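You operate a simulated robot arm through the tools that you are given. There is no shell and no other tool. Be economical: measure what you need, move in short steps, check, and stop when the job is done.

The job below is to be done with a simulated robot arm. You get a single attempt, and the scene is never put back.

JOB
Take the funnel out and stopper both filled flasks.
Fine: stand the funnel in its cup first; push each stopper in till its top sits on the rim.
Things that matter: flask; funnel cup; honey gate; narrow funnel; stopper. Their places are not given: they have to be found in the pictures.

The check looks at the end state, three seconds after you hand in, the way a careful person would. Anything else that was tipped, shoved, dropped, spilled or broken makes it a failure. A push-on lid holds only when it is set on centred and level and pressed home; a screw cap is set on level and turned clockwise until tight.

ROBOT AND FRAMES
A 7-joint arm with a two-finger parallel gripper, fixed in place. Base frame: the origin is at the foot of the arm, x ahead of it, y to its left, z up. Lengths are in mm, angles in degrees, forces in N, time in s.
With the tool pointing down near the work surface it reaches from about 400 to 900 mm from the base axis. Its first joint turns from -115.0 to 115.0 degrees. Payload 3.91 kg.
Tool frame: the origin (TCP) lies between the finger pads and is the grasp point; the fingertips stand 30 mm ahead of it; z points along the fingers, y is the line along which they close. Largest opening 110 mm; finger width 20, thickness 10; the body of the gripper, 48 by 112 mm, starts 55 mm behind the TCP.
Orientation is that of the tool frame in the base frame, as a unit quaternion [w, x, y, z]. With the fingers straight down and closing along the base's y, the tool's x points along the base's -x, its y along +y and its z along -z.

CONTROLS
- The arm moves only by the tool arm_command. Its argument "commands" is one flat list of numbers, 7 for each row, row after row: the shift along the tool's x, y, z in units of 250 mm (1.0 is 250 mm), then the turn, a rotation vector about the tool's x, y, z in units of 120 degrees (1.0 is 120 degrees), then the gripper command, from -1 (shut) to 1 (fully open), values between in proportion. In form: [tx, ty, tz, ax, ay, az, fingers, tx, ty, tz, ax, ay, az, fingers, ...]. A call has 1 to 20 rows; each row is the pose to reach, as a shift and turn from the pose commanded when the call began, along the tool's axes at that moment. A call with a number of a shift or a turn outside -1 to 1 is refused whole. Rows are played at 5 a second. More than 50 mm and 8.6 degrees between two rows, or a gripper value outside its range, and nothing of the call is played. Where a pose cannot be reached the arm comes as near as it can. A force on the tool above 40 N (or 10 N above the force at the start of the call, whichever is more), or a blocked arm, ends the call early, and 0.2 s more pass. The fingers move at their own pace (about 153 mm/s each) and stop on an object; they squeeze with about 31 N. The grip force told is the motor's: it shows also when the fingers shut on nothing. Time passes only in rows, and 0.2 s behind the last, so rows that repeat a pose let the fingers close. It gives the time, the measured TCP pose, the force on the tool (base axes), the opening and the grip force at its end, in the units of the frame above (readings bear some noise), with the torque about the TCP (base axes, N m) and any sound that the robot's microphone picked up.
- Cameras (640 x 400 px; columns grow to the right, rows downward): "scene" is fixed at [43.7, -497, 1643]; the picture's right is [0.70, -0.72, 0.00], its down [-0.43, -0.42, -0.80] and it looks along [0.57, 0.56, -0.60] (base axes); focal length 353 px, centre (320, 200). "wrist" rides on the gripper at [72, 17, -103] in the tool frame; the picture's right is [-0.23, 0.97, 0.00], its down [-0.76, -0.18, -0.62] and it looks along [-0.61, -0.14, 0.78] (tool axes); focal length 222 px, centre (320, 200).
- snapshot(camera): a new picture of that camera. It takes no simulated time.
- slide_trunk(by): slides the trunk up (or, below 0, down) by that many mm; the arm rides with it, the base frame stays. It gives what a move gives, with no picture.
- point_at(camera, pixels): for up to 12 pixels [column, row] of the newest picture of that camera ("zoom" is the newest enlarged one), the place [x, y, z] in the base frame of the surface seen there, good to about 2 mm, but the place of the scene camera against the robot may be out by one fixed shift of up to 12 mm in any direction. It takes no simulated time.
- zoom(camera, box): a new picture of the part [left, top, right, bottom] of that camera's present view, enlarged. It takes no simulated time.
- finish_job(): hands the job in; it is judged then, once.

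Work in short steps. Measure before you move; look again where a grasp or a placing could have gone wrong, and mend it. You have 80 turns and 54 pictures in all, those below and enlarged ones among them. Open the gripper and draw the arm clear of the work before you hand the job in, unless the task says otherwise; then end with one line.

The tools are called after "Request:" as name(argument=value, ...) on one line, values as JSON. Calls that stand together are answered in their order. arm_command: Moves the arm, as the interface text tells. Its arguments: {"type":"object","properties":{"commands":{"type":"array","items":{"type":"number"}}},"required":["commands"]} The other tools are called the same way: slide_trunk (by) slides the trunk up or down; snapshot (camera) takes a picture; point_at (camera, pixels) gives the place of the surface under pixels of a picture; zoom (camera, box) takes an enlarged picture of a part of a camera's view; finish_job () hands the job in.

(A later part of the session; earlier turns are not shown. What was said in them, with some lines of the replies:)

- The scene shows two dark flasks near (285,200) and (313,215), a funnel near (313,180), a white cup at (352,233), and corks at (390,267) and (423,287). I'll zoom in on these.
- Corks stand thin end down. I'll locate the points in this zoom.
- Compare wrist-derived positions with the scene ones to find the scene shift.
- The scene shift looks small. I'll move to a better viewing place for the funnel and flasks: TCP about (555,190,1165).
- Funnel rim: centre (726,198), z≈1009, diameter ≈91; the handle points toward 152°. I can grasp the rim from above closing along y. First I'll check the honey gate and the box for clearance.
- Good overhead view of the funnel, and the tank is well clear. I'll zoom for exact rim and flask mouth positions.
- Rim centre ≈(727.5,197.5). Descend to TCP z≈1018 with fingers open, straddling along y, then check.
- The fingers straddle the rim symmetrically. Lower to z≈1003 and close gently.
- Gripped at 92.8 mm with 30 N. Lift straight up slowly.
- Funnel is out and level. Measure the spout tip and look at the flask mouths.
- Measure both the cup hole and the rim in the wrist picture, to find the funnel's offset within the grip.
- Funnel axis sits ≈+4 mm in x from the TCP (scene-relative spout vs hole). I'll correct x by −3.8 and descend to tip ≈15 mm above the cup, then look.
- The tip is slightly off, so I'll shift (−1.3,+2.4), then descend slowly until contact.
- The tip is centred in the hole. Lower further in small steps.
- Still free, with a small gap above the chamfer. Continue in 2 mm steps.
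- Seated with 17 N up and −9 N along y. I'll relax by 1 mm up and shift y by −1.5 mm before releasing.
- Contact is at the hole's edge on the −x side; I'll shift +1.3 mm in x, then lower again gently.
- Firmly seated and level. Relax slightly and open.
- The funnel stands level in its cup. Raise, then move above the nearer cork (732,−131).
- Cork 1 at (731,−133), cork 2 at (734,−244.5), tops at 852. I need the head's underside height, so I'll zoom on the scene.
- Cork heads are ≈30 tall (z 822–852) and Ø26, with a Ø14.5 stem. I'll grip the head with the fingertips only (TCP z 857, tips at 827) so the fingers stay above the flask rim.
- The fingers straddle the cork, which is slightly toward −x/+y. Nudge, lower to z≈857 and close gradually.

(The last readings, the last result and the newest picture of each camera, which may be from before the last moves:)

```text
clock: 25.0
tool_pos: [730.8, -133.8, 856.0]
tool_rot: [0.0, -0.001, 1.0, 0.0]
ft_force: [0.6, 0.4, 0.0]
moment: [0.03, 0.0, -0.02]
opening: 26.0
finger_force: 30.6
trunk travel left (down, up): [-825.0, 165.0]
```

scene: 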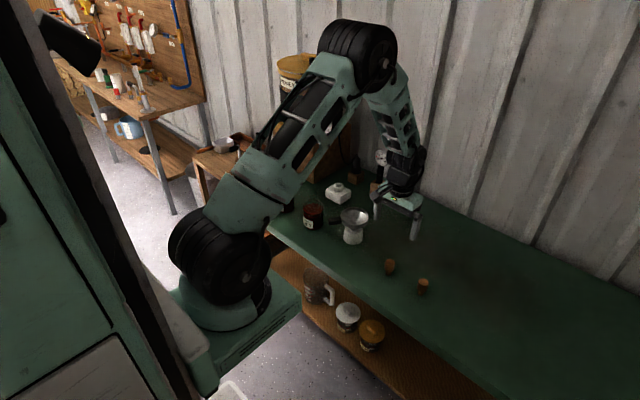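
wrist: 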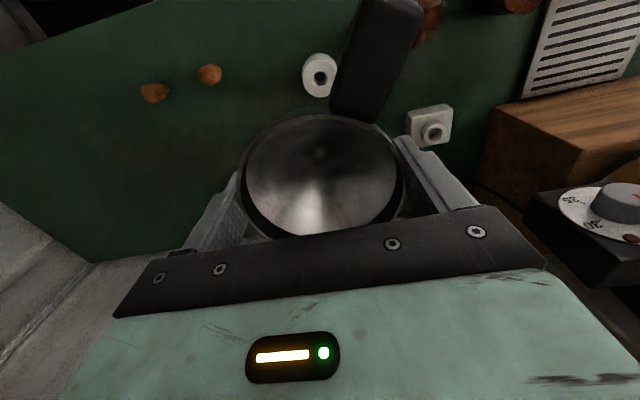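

Cork 1 gripped (26.0 mm). Lift and travel toward the GIFT flask (≈730.5,197).

Request:
arm_command(commands=[0, 0, -0.06, 0, 0, 0, -0.9, 0, 0, -0.2, 0, 0, 0, -0.9, 0, 0, -0.36, 0, 0, 0, -0.9, 0, 0, -0.52, 0, 0, 0, -0.9, 0, 0, -0.68, 0, 0, 0, -0.9, 0, 0, -0.82, 0, 0, 0, -0.9, 0, 0.1, -0.82, 0, 0, 0, -0.9, 0, 0.26, -0.82, 0, 0, 0, -0.9, 0, 0.42, -0.82, 0, 0, 0, -0.9, 0, 0.58, -0.82, 0, 0, 0, -0.9, 0, 0.74, -0.82, 0, 0, 0, -0.9, 0, 0.9, -0.82, 0, 0, 0, -0.9, 0, 0.98, -0.82, 0, 0, 0, -0.9])

Request:
arm_command(commands=[0, 0.1, 0, 0, 0, 0, -0.9, 0, 0.2, 0, 0, 0, 0, -0.9, 0, 0.3, 0, 0, 0, 0, -0.9, 0, 0.341, 0, 0, 0, 0, -0.9, 0, 0.341, 0, 0, 0, 0, -0.9])

Request:
zoom(camera="scene", box=[272, 130, 352, 230])

Request:
snapshot(camera="wrist")

```text
clock: 27.8
tool_pos: [728.8, 109.5, 1059.3]
tool_rot: [0.001, 0.0, 1.0, 0.0]
ft_force: [-1.2, -0.7, 0.1]
moment: [0.02, -0.02, 0.02]
opening: 25.7
finger_force: 30.9
trunk travel left (down, up): [-825.0, 165.0]
```

```text
clock: 29.0
tool_pos: [729.9, 195.2, 1060.8]
tool_rot: [0.0, 0.0, 1.0, 0.0]
ft_force: [-0.3, -1.3, 0.1]
moment: [0.0, -0.02, 0.01]
opening: 25.7
finger_force: 30.7
trunk travel left (down, up): [-825.0, 165.0]
```

```text
4.00 times, centred on (312, 180) of scene
```

zoom: 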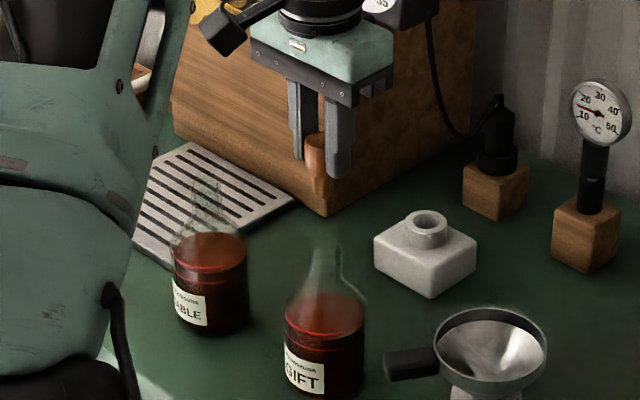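

```text
17 pictures are left
```

wrist: 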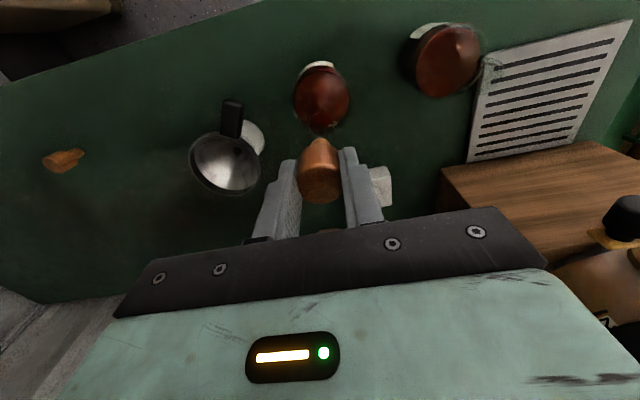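

Request:
zoom(camera="scene", box=[298, 160, 346, 208])

Request:
zoom(camera="wrist", box=[272, 50, 368, 210])

```text
8.33 times, centred on (322, 184) of scene
```

zoom: 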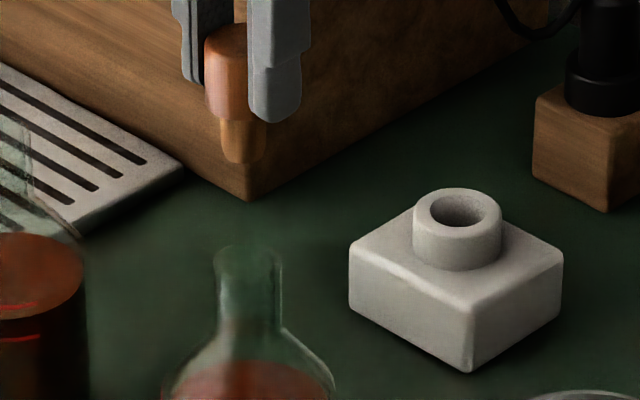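

```text
2.50 times, centred on (320, 130) of wrist
```

zoom: 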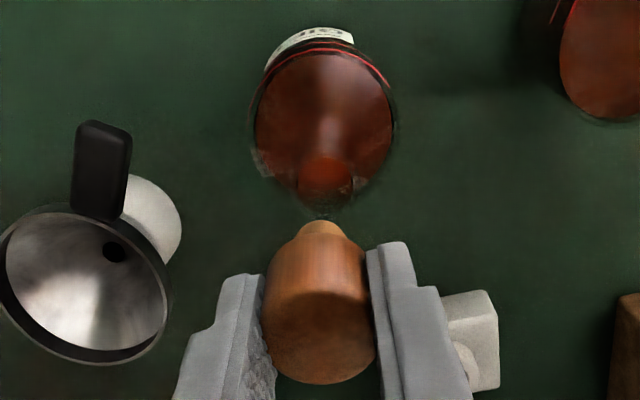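

Alignment is within ~2 mm, with the mouth at z≈949–958. I'll lower the stem bottom to ≈967 and compare at close range.

Request:
arm_command(commands=[0, 0, 0.08, 0, 0, 0, -0.9, 0, 0, 0.15, 0, 0, 0, -0.9, 0, 0, 0.15, 0, 0, 0, -0.9])

Request:
zoom(camera="scene", box=[298, 168, 330, 200])

Request:
zoom(camera="wrist", box=[280, 90, 360, 170])

```text
clock: 29.8
tool_pos: [730.2, 196.1, 1022.2]
tool_rot: [0.0, 0.0, 1.0, 0.0]
ft_force: [0.7, 0.3, -0.5]
moment: [0.04, 0.01, -0.02]
opening: 25.4
finger_force: 31.3
trunk travel left (down, up): [-825.0, 165.0]
```

```text
12.50 times, centred on (314, 184) of scene
```

zoom: 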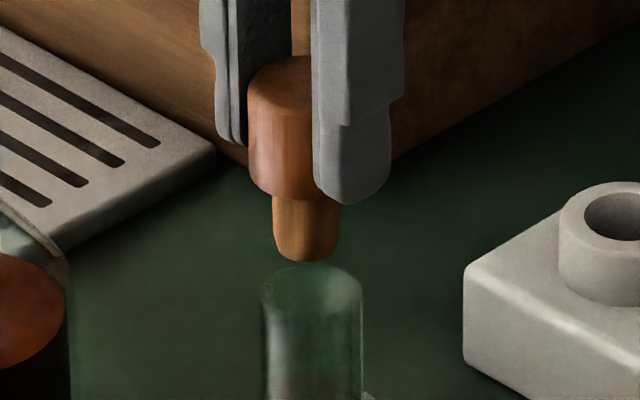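

```text
5.00 times, centred on (320, 130) of wrist
```

zoom: 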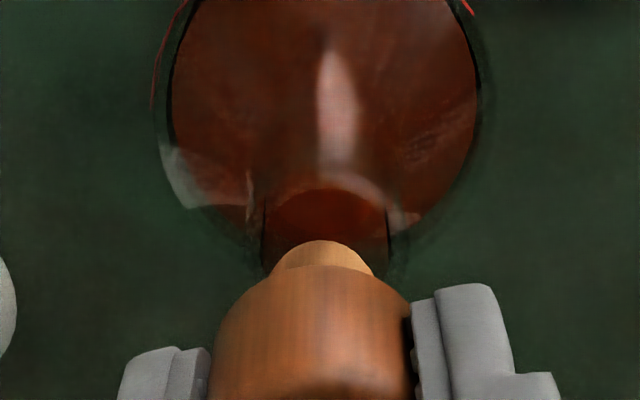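

Scene columns: stem 306 vs neck 312. Wrist: stem 324 vs neck 327.5. So dx≈+2, dy≈0. Shift and descend slowly, watching the force.

Request:
arm_command(commands=[-0.008, 0, 0, 0, 0, 0, -0.9, -0.008, 0, 0.024, 0, 0, 0, -0.9, -0.008, 0, 0.048, 0, 0, 0, -0.9, -0.008, 0, 0.064, 0, 0, 0, -0.9, -0.008, 0, 0.08, 0, 0, 0, -0.9, -0.008, 0, 0.092, 0, 0, 0, -0.9])

Request:
zoom(camera="scene", box=[298, 170, 330, 202])

```text
clock: 31.2
tool_pos: [733.8, 197.0, 998.7]
tool_rot: [0.0, -0.001, 1.0, 0.0]
ft_force: [-0.9, -0.1, -0.4]
moment: [-0.01, -0.01, 0.04]
opening: 27.8
finger_force: 31.3
trunk travel left (down, up): [-825.0, 165.0]
```

```text
12.50 times, centred on (314, 186) of scene
```

zoom: 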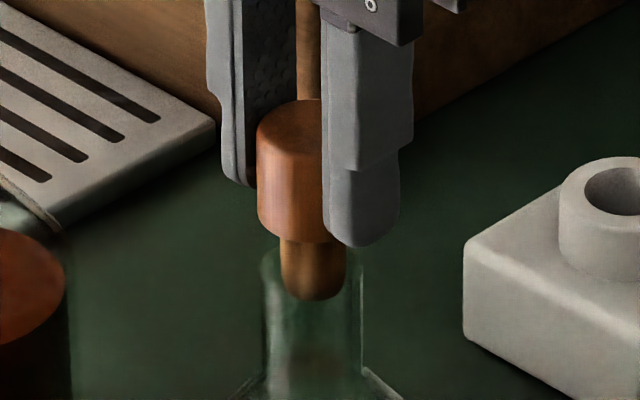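

The stem has entered the mouth centred (313 vs 312) with no force. Continue down in small steps.

Request:
arm_command(commands=[0, 0, 0.012, 0, 0, 0, -0.9, 0, 0, 0.024, 0, 0, 0, -0.9, 0, 0, 0.036, 0, 0, 0, -0.9, 0, 0, 0.048, 0, 0, 0, -0.9])

```text
clock: 32.2
tool_pos: [734.0, 197.4, 986.4]
tool_rot: [-0.001, -0.001, 1.0, 0.001]
ft_force: [-0.6, -0.5, 0.3]
moment: [-0.03, 0.02, 0.0]
opening: 27.3
finger_force: 31.2
trunk travel left (down, up): [-825.0, 165.0]
```

Request:
arm_command(commands=[0, 0, 0.008, 0, 0, 0, -0.9, 0, 0, 0.016, 0, 0, 0, -0.9, 0, 0, 0.024, 0, 0, 0, -0.9, 0, 0, 0.032, 0, 0, 0, -0.9])

Request:
zoom(camera="scene", box=[298, 170, 330, 202])

```text
clock: 33.2
tool_pos: [733.5, 196.3, 980.7]
tool_rot: [0.002, -0.001, 1.0, 0.002]
ft_force: [-6.0, -2.1, 31.1]
moment: [-0.08, 0.32, -0.04]
opening: 27.6
finger_force: 31.2
trunk travel left (down, up): [-825.0, 165.0]
```

```text
12.50 times, centred on (314, 186) of scene
```

zoom: 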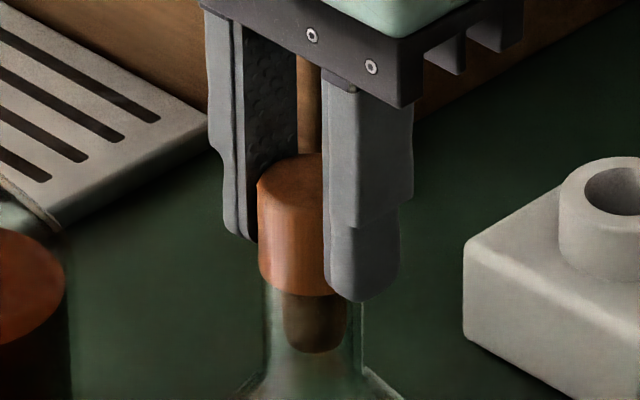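

31 N at the head with the head at the rim level. Relax, release, rise, then press from the top with shut fingers to confirm it's home.

Request:
arm_command(commands=[0, 0, -0.008, 0, 0, 0, -0.9, 0, 0, -0.008, 0, 0, 0, -0.4, 0, 0, -0.008, 0, 0, 0, -0.2, 0, 0, -0.008, 0, 0, 0, 0, 0, 0, -0.1, 0, 0, 0, 0, 0, 0, -0.2, 0, 0, 0, 0, 0, 0, -0.28, 0, 0, 0, 0, 0, 0, -0.28, 0, 0, 0, -1, 0, 0, -0.28, 0, 0, 0, -1])

Request:
zoom(camera="scene", box=[290, 160, 338, 220])

```text
clock: 35.2
tool_pos: [732.3, 195.7, 1048.3]
tool_rot: [-0.001, 0.0, 1.0, 0.0]
ft_force: [0.2, -0.2, -0.6]
moment: [0.01, -0.01, 0.0]
opening: 0.0
finger_force: 30.8
trunk travel left (down, up): [-825.0, 165.0]
```

```text
6.67 times, centred on (314, 190) of scene
```

zoom: 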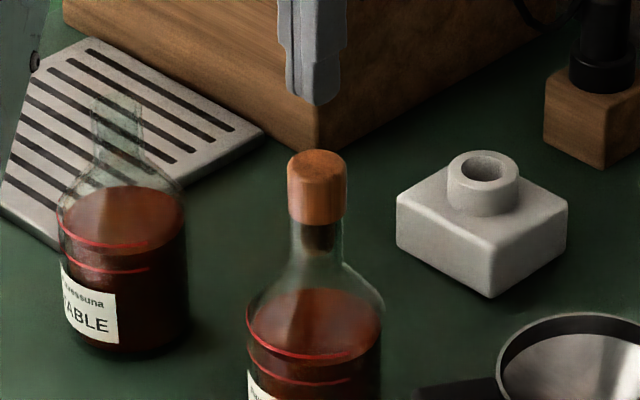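

Request:
point_at(camera="zoom", pixels=[[317, 165], [296, 165], [338, 165], [317, 153], [317, 178], [317, 221], [150, 130], [90, 150], [120, 240], [85, 345], [180, 330], [120, 180]])

Request:
arm_command(commands=[0, 0, 0.08, 0, 0, 0, -1, 0, 0, 0.13, 0, 0, 0, -1, 0, 0, 0.15, 0, 0, 0, -1, 0, 0, 0.16, 0, 0, 0, -1, 0, 0, 0.17, 0, 0, 0, -1, 0, 0, 0.176, 0, 0, 0, -1, 0, 0, 0.18, 0, 0, 0, -1, 0, 0, 0.184, 0, 0, 0, -1])

```text
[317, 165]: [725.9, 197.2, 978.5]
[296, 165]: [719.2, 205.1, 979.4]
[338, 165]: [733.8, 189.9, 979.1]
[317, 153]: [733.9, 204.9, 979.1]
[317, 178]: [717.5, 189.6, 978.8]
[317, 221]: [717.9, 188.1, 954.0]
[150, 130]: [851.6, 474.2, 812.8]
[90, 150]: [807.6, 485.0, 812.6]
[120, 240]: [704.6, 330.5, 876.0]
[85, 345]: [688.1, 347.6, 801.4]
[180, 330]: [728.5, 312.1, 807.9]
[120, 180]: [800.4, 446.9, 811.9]
```

```text
clock: 37.2
tool_pos: [734.9, 197.6, 1007.4]
tool_rot: [0.004, -0.001, 1.0, 0.002]
ft_force: [-3.3, -1.6, 15.7]
moment: [-0.06, 0.05, -0.07]
opening: 0.0
finger_force: 30.5
trunk travel left (down, up): [-825.0, 165.0]
stopped in row 8: the force on the tool passed its limit at 41 N (the readings are from after the stop); the commanded pose is now the measured one
```

Cork 1 is home (pressed at 41 N, top level at ≈978). Now fetch cork 2 at (734,−244.5).

Request:
arm_command(commands=[0, 0, -0.08, 0, 0, 0, -1, 0, 0, -0.2, 0, 0, 0, -1, 0, -0.16, -0.2, 0, 0, 0, -1, 0, -0.34, -0.2, 0, 0, 0, -1, 0, -0.52, -0.2, 0, 0, 0, -1, 0, -0.7, -0.2, 0, 0, 0, -1, 0, -0.88, -0.2, 0, 0, 0, 0, 0, -1, -0.2, 0, 0, 0, 0])

Request:
arm_command(commands=[0, -0.16, 0, 0, 0, 0, 0, 0, -0.32, 0.03, 0, 0, 0, 0, 0, -0.5, 0.1, 0, 0, 0, 0, 0, -0.65, 0.16, 0, 0, 0, 0, 0, -0.766, 0.2, 0, 0, 0, 0, 0, -0.766, 0.2, 0, 0, 0, 0])

Request:
zoom(camera="wrist", box=[250, 40, 378, 200])

```text
clock: 39.0
tool_pos: [734.7, -52.5, 1053.3]
tool_rot: [0.003, -0.001, 1.0, 0.001]
ft_force: [0.0, 0.2, -0.7]
moment: [-0.04, -0.01, 0.02]
opening: 55.0
finger_force: 0.1
trunk travel left (down, up): [-825.0, 165.0]
```

```text
clock: 40.4
tool_pos: [731.9, -244.1, 1004.6]
tool_rot: [0.002, 0.0, 1.0, 0.001]
ft_force: [-1.0, 0.5, -0.1]
moment: [0.04, 0.01, 0.01]
opening: 54.9
finger_force: 0.0
trunk travel left (down, up): [-825.0, 165.0]
```

```text
2.50 times, centred on (314, 120) of wrist
```

zoom: 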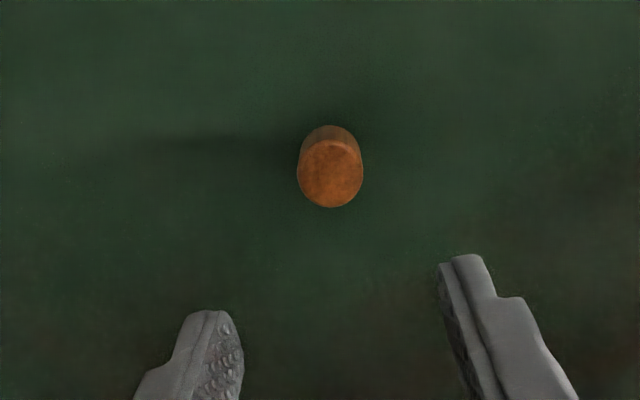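

Request:
point_at(camera="zoom", pixels=[[330, 175], [301, 173], [359, 173], [330, 145], [332, 204]])

```text
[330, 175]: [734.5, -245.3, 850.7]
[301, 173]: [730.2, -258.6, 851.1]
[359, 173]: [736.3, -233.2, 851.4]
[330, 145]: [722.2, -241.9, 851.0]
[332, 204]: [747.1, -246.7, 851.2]
```

Cork 2 centre (734,−245). Descend to z≈857 and close gradually.

Request:
arm_command(commands=[-0.004, -0.004, 0.15, 0, 0, 0, 0, -0.004, -0.004, 0.3, 0, 0, 0, 0, -0.004, -0.004, 0.45, 0, 0, 0, 0, -0.004, -0.004, 0.54, 0, 0, 0, 0, -0.004, -0.004, 0.591, 0, 0, 0, 0, -0.004, -0.004, 0.591, 0, 0, 0, -0.2, -0.004, -0.004, 0.591, 0, 0, 0, -0.35, -0.004, -0.004, 0.591, 0, 0, 0, -0.43, -0.004, -0.004, 0.591, 0, 0, 0, -0.5, -0.004, -0.004, 0.591, 0, 0, 0, -0.6, -0.004, -0.004, 0.591, 0, 0, 0, -0.9, -0.004, -0.004, 0.591, 0, 0, 0, -0.9])

```text
clock: 43.0
tool_pos: [735.2, -246.2, 856.9]
tool_rot: [0.001, 0.0, 1.0, 0.002]
ft_force: [0.2, -0.5, 0.2]
moment: [0.0, 0.0, 0.06]
opening: 27.4
finger_force: 31.1
trunk travel left (down, up): [-825.0, 165.0]
```

Cork 2 gripped. Lift and travel to the TABLE flask, estimated mouth ≈(721,338), passing above cork 1 (top 978).

Request:
arm_command(commands=[0, 0, -0.06, 0, 0, 0, -0.9, 0, 0, -0.2, 0, 0, 0, -0.9, 0, 0, -0.38, 0, 0, 0, -0.9, 0, 0, -0.56, 0, 0, 0, -0.9, 0, 0, -0.74, 0, 0, 0, -0.9, 0, 0, -0.88, 0, 0, 0, -0.9, 0, 0.14, -0.88, 0, 0, 0, -0.9, 0, 0.32, -0.88, 0, 0, 0, -0.9, 0, 0.5, -0.88, 0, 0, 0, -0.9, 0, 0.68, -0.88, 0, 0, 0, -0.9, 0, 0.86, -0.88, 0, 0, 0, -0.9, 0, 1, -0.88, 0, 0, 0, -0.9])

Request:
arm_command(commands=[0, 0.16, 0, 0, 0, 0, -0.9, 0, 0.34, 0, 0, 0, 0, -0.9, 0, 0.52, 0, 0, 0, 0, -0.9, 0.02, 0.7, 0, 0, 0, 0, -0.9, 0.04, 0.88, 0, 0, 0, 0, -0.9, 0.05, 1, 0, 0, 0, 0, -0.9])

Request:
arm_command(commands=[0, 0.12, 0, 0, 0, 0, -0.9, 0, 0.24, 0, 0, 0, 0, -0.9, 0, 0.33, 0, 0, 0, 0, -0.9, 0, 0.33, 0, 0, 0, 0, -0.9])

Request:
zoom(camera="wrist", box=[256, 50, 384, 210])

Request:
zoom(camera="scene", box=[250, 145, 314, 209])

```text
clock: 45.6
tool_pos: [733.3, 3.6, 1077.6]
tool_rot: [0.001, 0.0, 1.0, 0.002]
ft_force: [-0.4, 0.1, 0.3]
moment: [0.02, 0.01, 0.0]
opening: 27.4
finger_force: 31.3
trunk travel left (down, up): [-825.0, 165.0]
```

```text
clock: 47.0
tool_pos: [717.1, 254.3, 1079.2]
tool_rot: [0.002, 0.0, 1.0, 0.001]
ft_force: [-0.1, -0.8, -0.5]
moment: [-0.04, -0.02, 0.0]
opening: 27.6
finger_force: 30.7
trunk travel left (down, up): [-825.0, 165.0]
```

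```text
clock: 48.0
tool_pos: [720.8, 334.1, 1080.0]
tool_rot: [0.002, 0.0, 1.0, 0.002]
ft_force: [0.9, 1.5, -0.1]
moment: [-0.02, -0.01, 0.0]
opening: 27.3
finger_force: 31.5
trunk travel left (down, up): [-825.0, 165.0]
```

```text
2.50 times, centred on (320, 130) of wrist
```

zoom: 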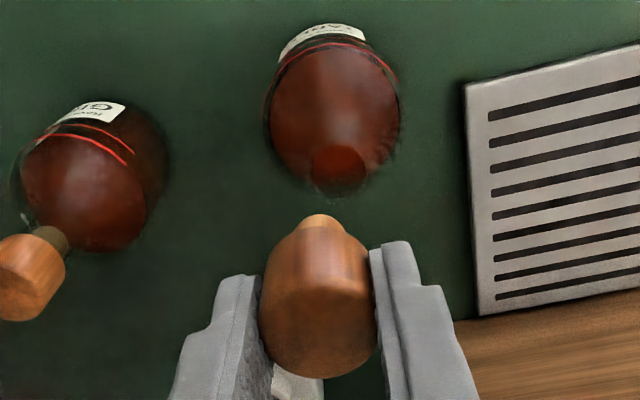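

```text
6.25 times, centred on (282, 177) of scene
```

zoom: 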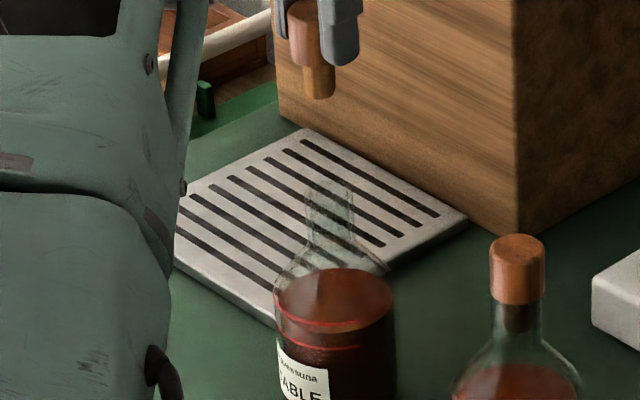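

Wrist ray to the mouth gives ≈(726,342); the scene agrees to ~2 mm. Shift (+7,+6.5), lower until the stem is ≈15 mm above the mouth (947), then re-check.

Request:
arm_command(commands=[-0.028, 0.026, 0, 0, 0, 0, -0.9, -0.028, 0.026, 0.1, 0, 0, 0, -0.9, -0.028, 0.026, 0.2, 0, 0, 0, -0.9, -0.028, 0.026, 0.22, 0, 0, 0, -0.9, -0.028, 0.026, 0.22, 0, 0, 0, -0.9])

Request:
zoom(camera="scene", box=[268, 158, 300, 190])

Request:
zoom(camera="wrist", box=[280, 90, 360, 170])

```text
clock: 49.2
tool_pos: [728.7, 342.4, 1023.6]
tool_rot: [0.002, -0.001, 1.0, 0.002]
ft_force: [-0.9, 0.3, 0.3]
moment: [0.03, 0.02, 0.02]
opening: 27.6
finger_force: 30.6
trunk travel left (down, up): [-825.0, 165.0]
```

```text
12.50 times, centred on (284, 174) of scene
```

zoom: 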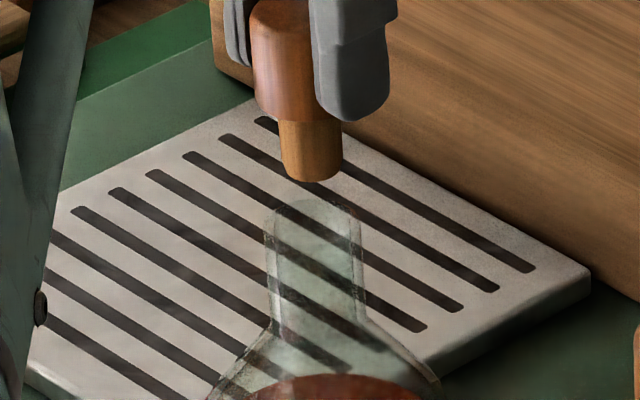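

```text
5.00 times, centred on (320, 130) of wrist
```

zoom: 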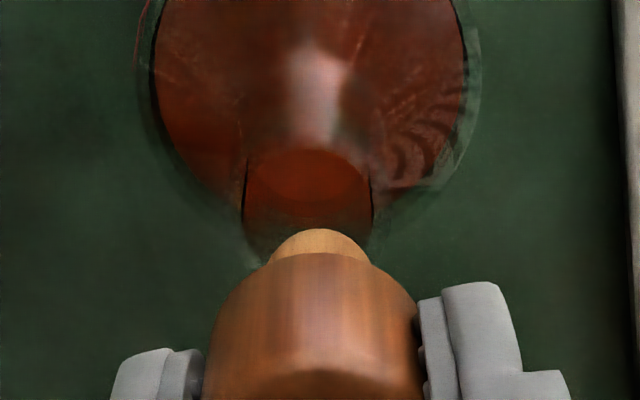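

Both views agree: shift (−2.6,−1.3). Then lower until the stem is just inside the mouth, and check.

Request:
arm_command(commands=[0.0104, -0.0052, 0, 0, 0, 0, -0.9, 0.0104, -0.0052, 0.03, 0, 0, 0, -0.9, 0.0104, -0.0052, 0.06, 0, 0, 0, -0.9, 0.0104, -0.0052, 0.08, 0, 0, 0, -0.9, 0.0104, -0.0052, 0.096, 0, 0, 0, -0.9, 0.0104, -0.0052, 0.096, 0, 0, 0, -0.9])

Request:
zoom(camera="scene", box=[268, 158, 300, 190])

```text
clock: 50.6
tool_pos: [727.9, 341.9, 999.3]
tool_rot: [0.002, -0.001, 1.0, 0.001]
ft_force: [-1.5, -0.7, 0.9]
moment: [0.0, -0.01, -0.04]
opening: 27.7
finger_force: 31.5
trunk travel left (down, up): [-825.0, 165.0]
```

```text
12.50 times, centred on (284, 174) of scene
```

zoom: 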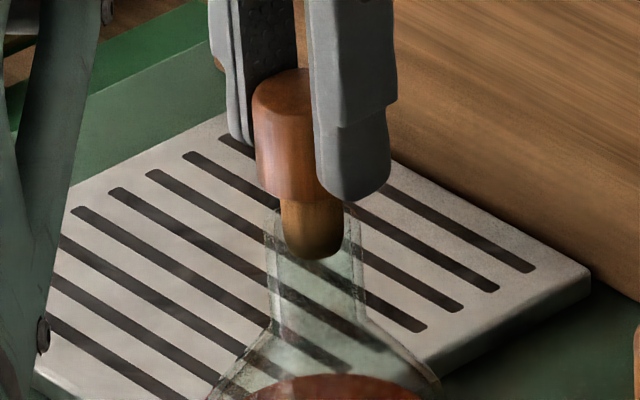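

The stem is inside the neck (312 vs 314) with no force. Continue down.

Request:
arm_command(commands=[0, 0, 0.012, 0, 0, 0, -0.9, 0, 0, 0.024, 0, 0, 0, -0.9, 0, 0, 0.036, 0, 0, 0, -0.9, 0, 0, 0.046, 0, 0, 0, -0.9])

```text
clock: 51.6
tool_pos: [727.1, 342.1, 987.9]
tool_rot: [0.002, -0.001, 1.0, 0.001]
ft_force: [0.6, 0.3, -0.5]
moment: [-0.02, -0.02, -0.01]
opening: 27.8
finger_force: 31.1
trunk travel left (down, up): [-825.0, 165.0]
```

Still free; continue to contact at about z≈981.

Request:
arm_command(commands=[0, 0, 0.008, 0, 0, 0, -0.9, 0, 0, 0.016, 0, 0, 0, -0.9, 0, 0, 0.024, 0, 0, 0, -0.9, 0, 0, 0.032, 0, 0, 0, -0.9, 0, 0, 0.038, 0, 0, 0, -0.9])

```text
clock: 52.8
tool_pos: [727.0, 342.8, 982.9]
tool_rot: [0.004, -0.001, 1.0, 0.003]
ft_force: [-2.0, -1.5, 26.5]
moment: [-0.15, 0.17, 0.0]
opening: 27.6
finger_force: 31.6
trunk travel left (down, up): [-825.0, 165.0]
```

Contact at 26 N at the expected height. Relax, release, rise, shut the fingers and look.

Request:
arm_command(commands=[0, 0, -0.008, 0, 0, 0, -0.9, 0, 0, -0.008, 0, 0, 0, -0.4, 0, 0, -0.008, 0, 0, 0, -0.2, 0, 0, -0.008, 0, 0, 0, 0, 0, 0, -0.1, 0, 0, 0, 0, 0, 0, -0.2, 0, 0, 0, 0, 0, 0, -0.28, 0, 0, 0, 0, 0, 0, -0.28, 0, 0, 0, -1, 0, 0, -0.28, 0, 0, 0, -1])

Request:
zoom(camera="scene", box=[262, 155, 326, 219])

Request:
point_at(camera="zoom", pixels=[[320, 200]])

```text
clock: 54.8
tool_pos: [727.3, 342.1, 1047.3]
tool_rot: [0.002, -0.002, 1.0, 0.002]
ft_force: [0.5, 1.1, -0.3]
moment: [0.01, 0.0, -0.02]
opening: 0.0
finger_force: 30.9
trunk travel left (down, up): [-825.0, 165.0]
```

```text
6.25 times, centred on (294, 187) of scene
```

zoom: 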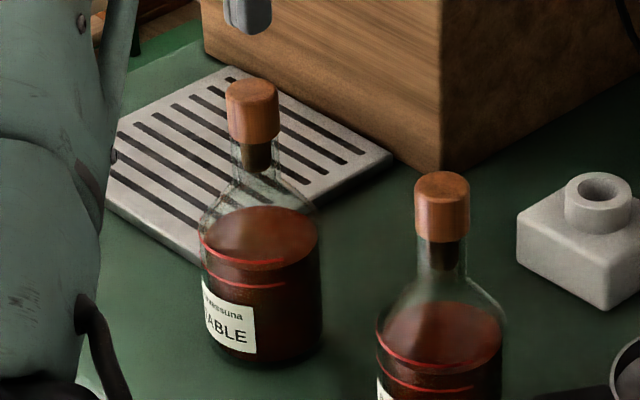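

```text
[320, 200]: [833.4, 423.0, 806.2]
```

Both corks look seated. I'll check the heights of the TABLE and GIFT cork tops and press the TABLE cork from above.

Request:
point_at(camera="zoom", pixels=[[251, 90], [232, 90], [270, 90], [251, 82], [251, 98], [442, 182], [425, 182], [460, 182]])

Request:
arm_command(commands=[0, 0, 0.08, 0, 0, 0, -1, 0, 0, 0.13, 0, 0, 0, -1, 0, 0, 0.15, 0, 0, 0, -1, 0, 0, 0.16, 0, 0, 0, -1, 0, 0, 0.166, 0, 0, 0, -1, 0, 0, 0.172, 0, 0, 0, -1, 0, 0, 0.176, 0, 0, 0, -1, 0, 0, 0.18, 0, 0, 0, -1])

```text
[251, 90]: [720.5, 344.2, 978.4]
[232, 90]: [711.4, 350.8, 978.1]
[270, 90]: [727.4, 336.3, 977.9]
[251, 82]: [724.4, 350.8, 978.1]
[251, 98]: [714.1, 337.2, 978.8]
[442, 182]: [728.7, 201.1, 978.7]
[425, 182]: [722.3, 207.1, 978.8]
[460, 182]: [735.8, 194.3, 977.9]
```

```text
clock: 56.6
tool_pos: [727.3, 341.5, 1008.3]
tool_rot: [0.006, 0.0, 1.0, 0.004]
ft_force: [-0.5, -3.3, 32.0]
moment: [-0.1, 0.12, 0.02]
opening: 0.3
finger_force: 31.4
trunk travel left (down, up): [-825.0, 165.0]
```

Both tops are at 978 and level, and the TABLE cork took 32 N. Withdraw up and back, open, and take a final look.

Request:
arm_command(commands=[0, 0, -0.08, 0, 0, 0, -1, 0, 0, -0.24, 0, 0, 0, -1, 0, 0, -0.4, 0, 0, 0, -1, 0, 0, -0.56, 0, 0, 0, -1, 0.16, 0, -0.6, 0, 0, 0, 0, 0.32, 0, -0.6, 0, 0, 0, 1, 0.48, 0, -0.6, 0, 0, 0, 1, 0.6, 0, -0.6, 0, 0, 0, 1, 0.6, 0, -0.6, 0, 0, 0, 1])

Request:
zoom(camera="scene", box=[250, 140, 378, 260])

```text
clock: 58.6
tool_pos: [576.2, 344.5, 1151.6]
tool_rot: [0.002, -0.001, 1.0, 0.002]
ft_force: [0.5, 0.1, -0.3]
moment: [0.0, -0.02, 0.02]
opening: 109.8
finger_force: 0.1
trunk travel left (down, up): [-825.0, 165.0]
```

```text
3.33 times, centred on (314, 200) of scene
```

zoom: 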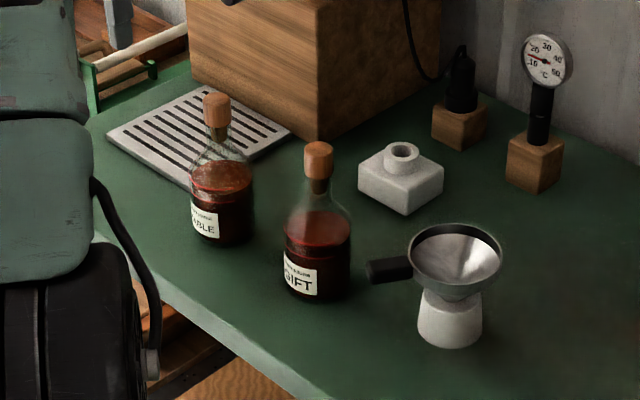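

Both flasks are stoppered and upright, the funnel stands in its cup, and the arm is clear with the gripper open. I'll hand in.

Request:
finish_job()

```text
The job is handed in.
```

I stood the funnel level in its cup and pushed a stopper into each filled flask until its head sat on the rim; the job is handed in, result not yet known.
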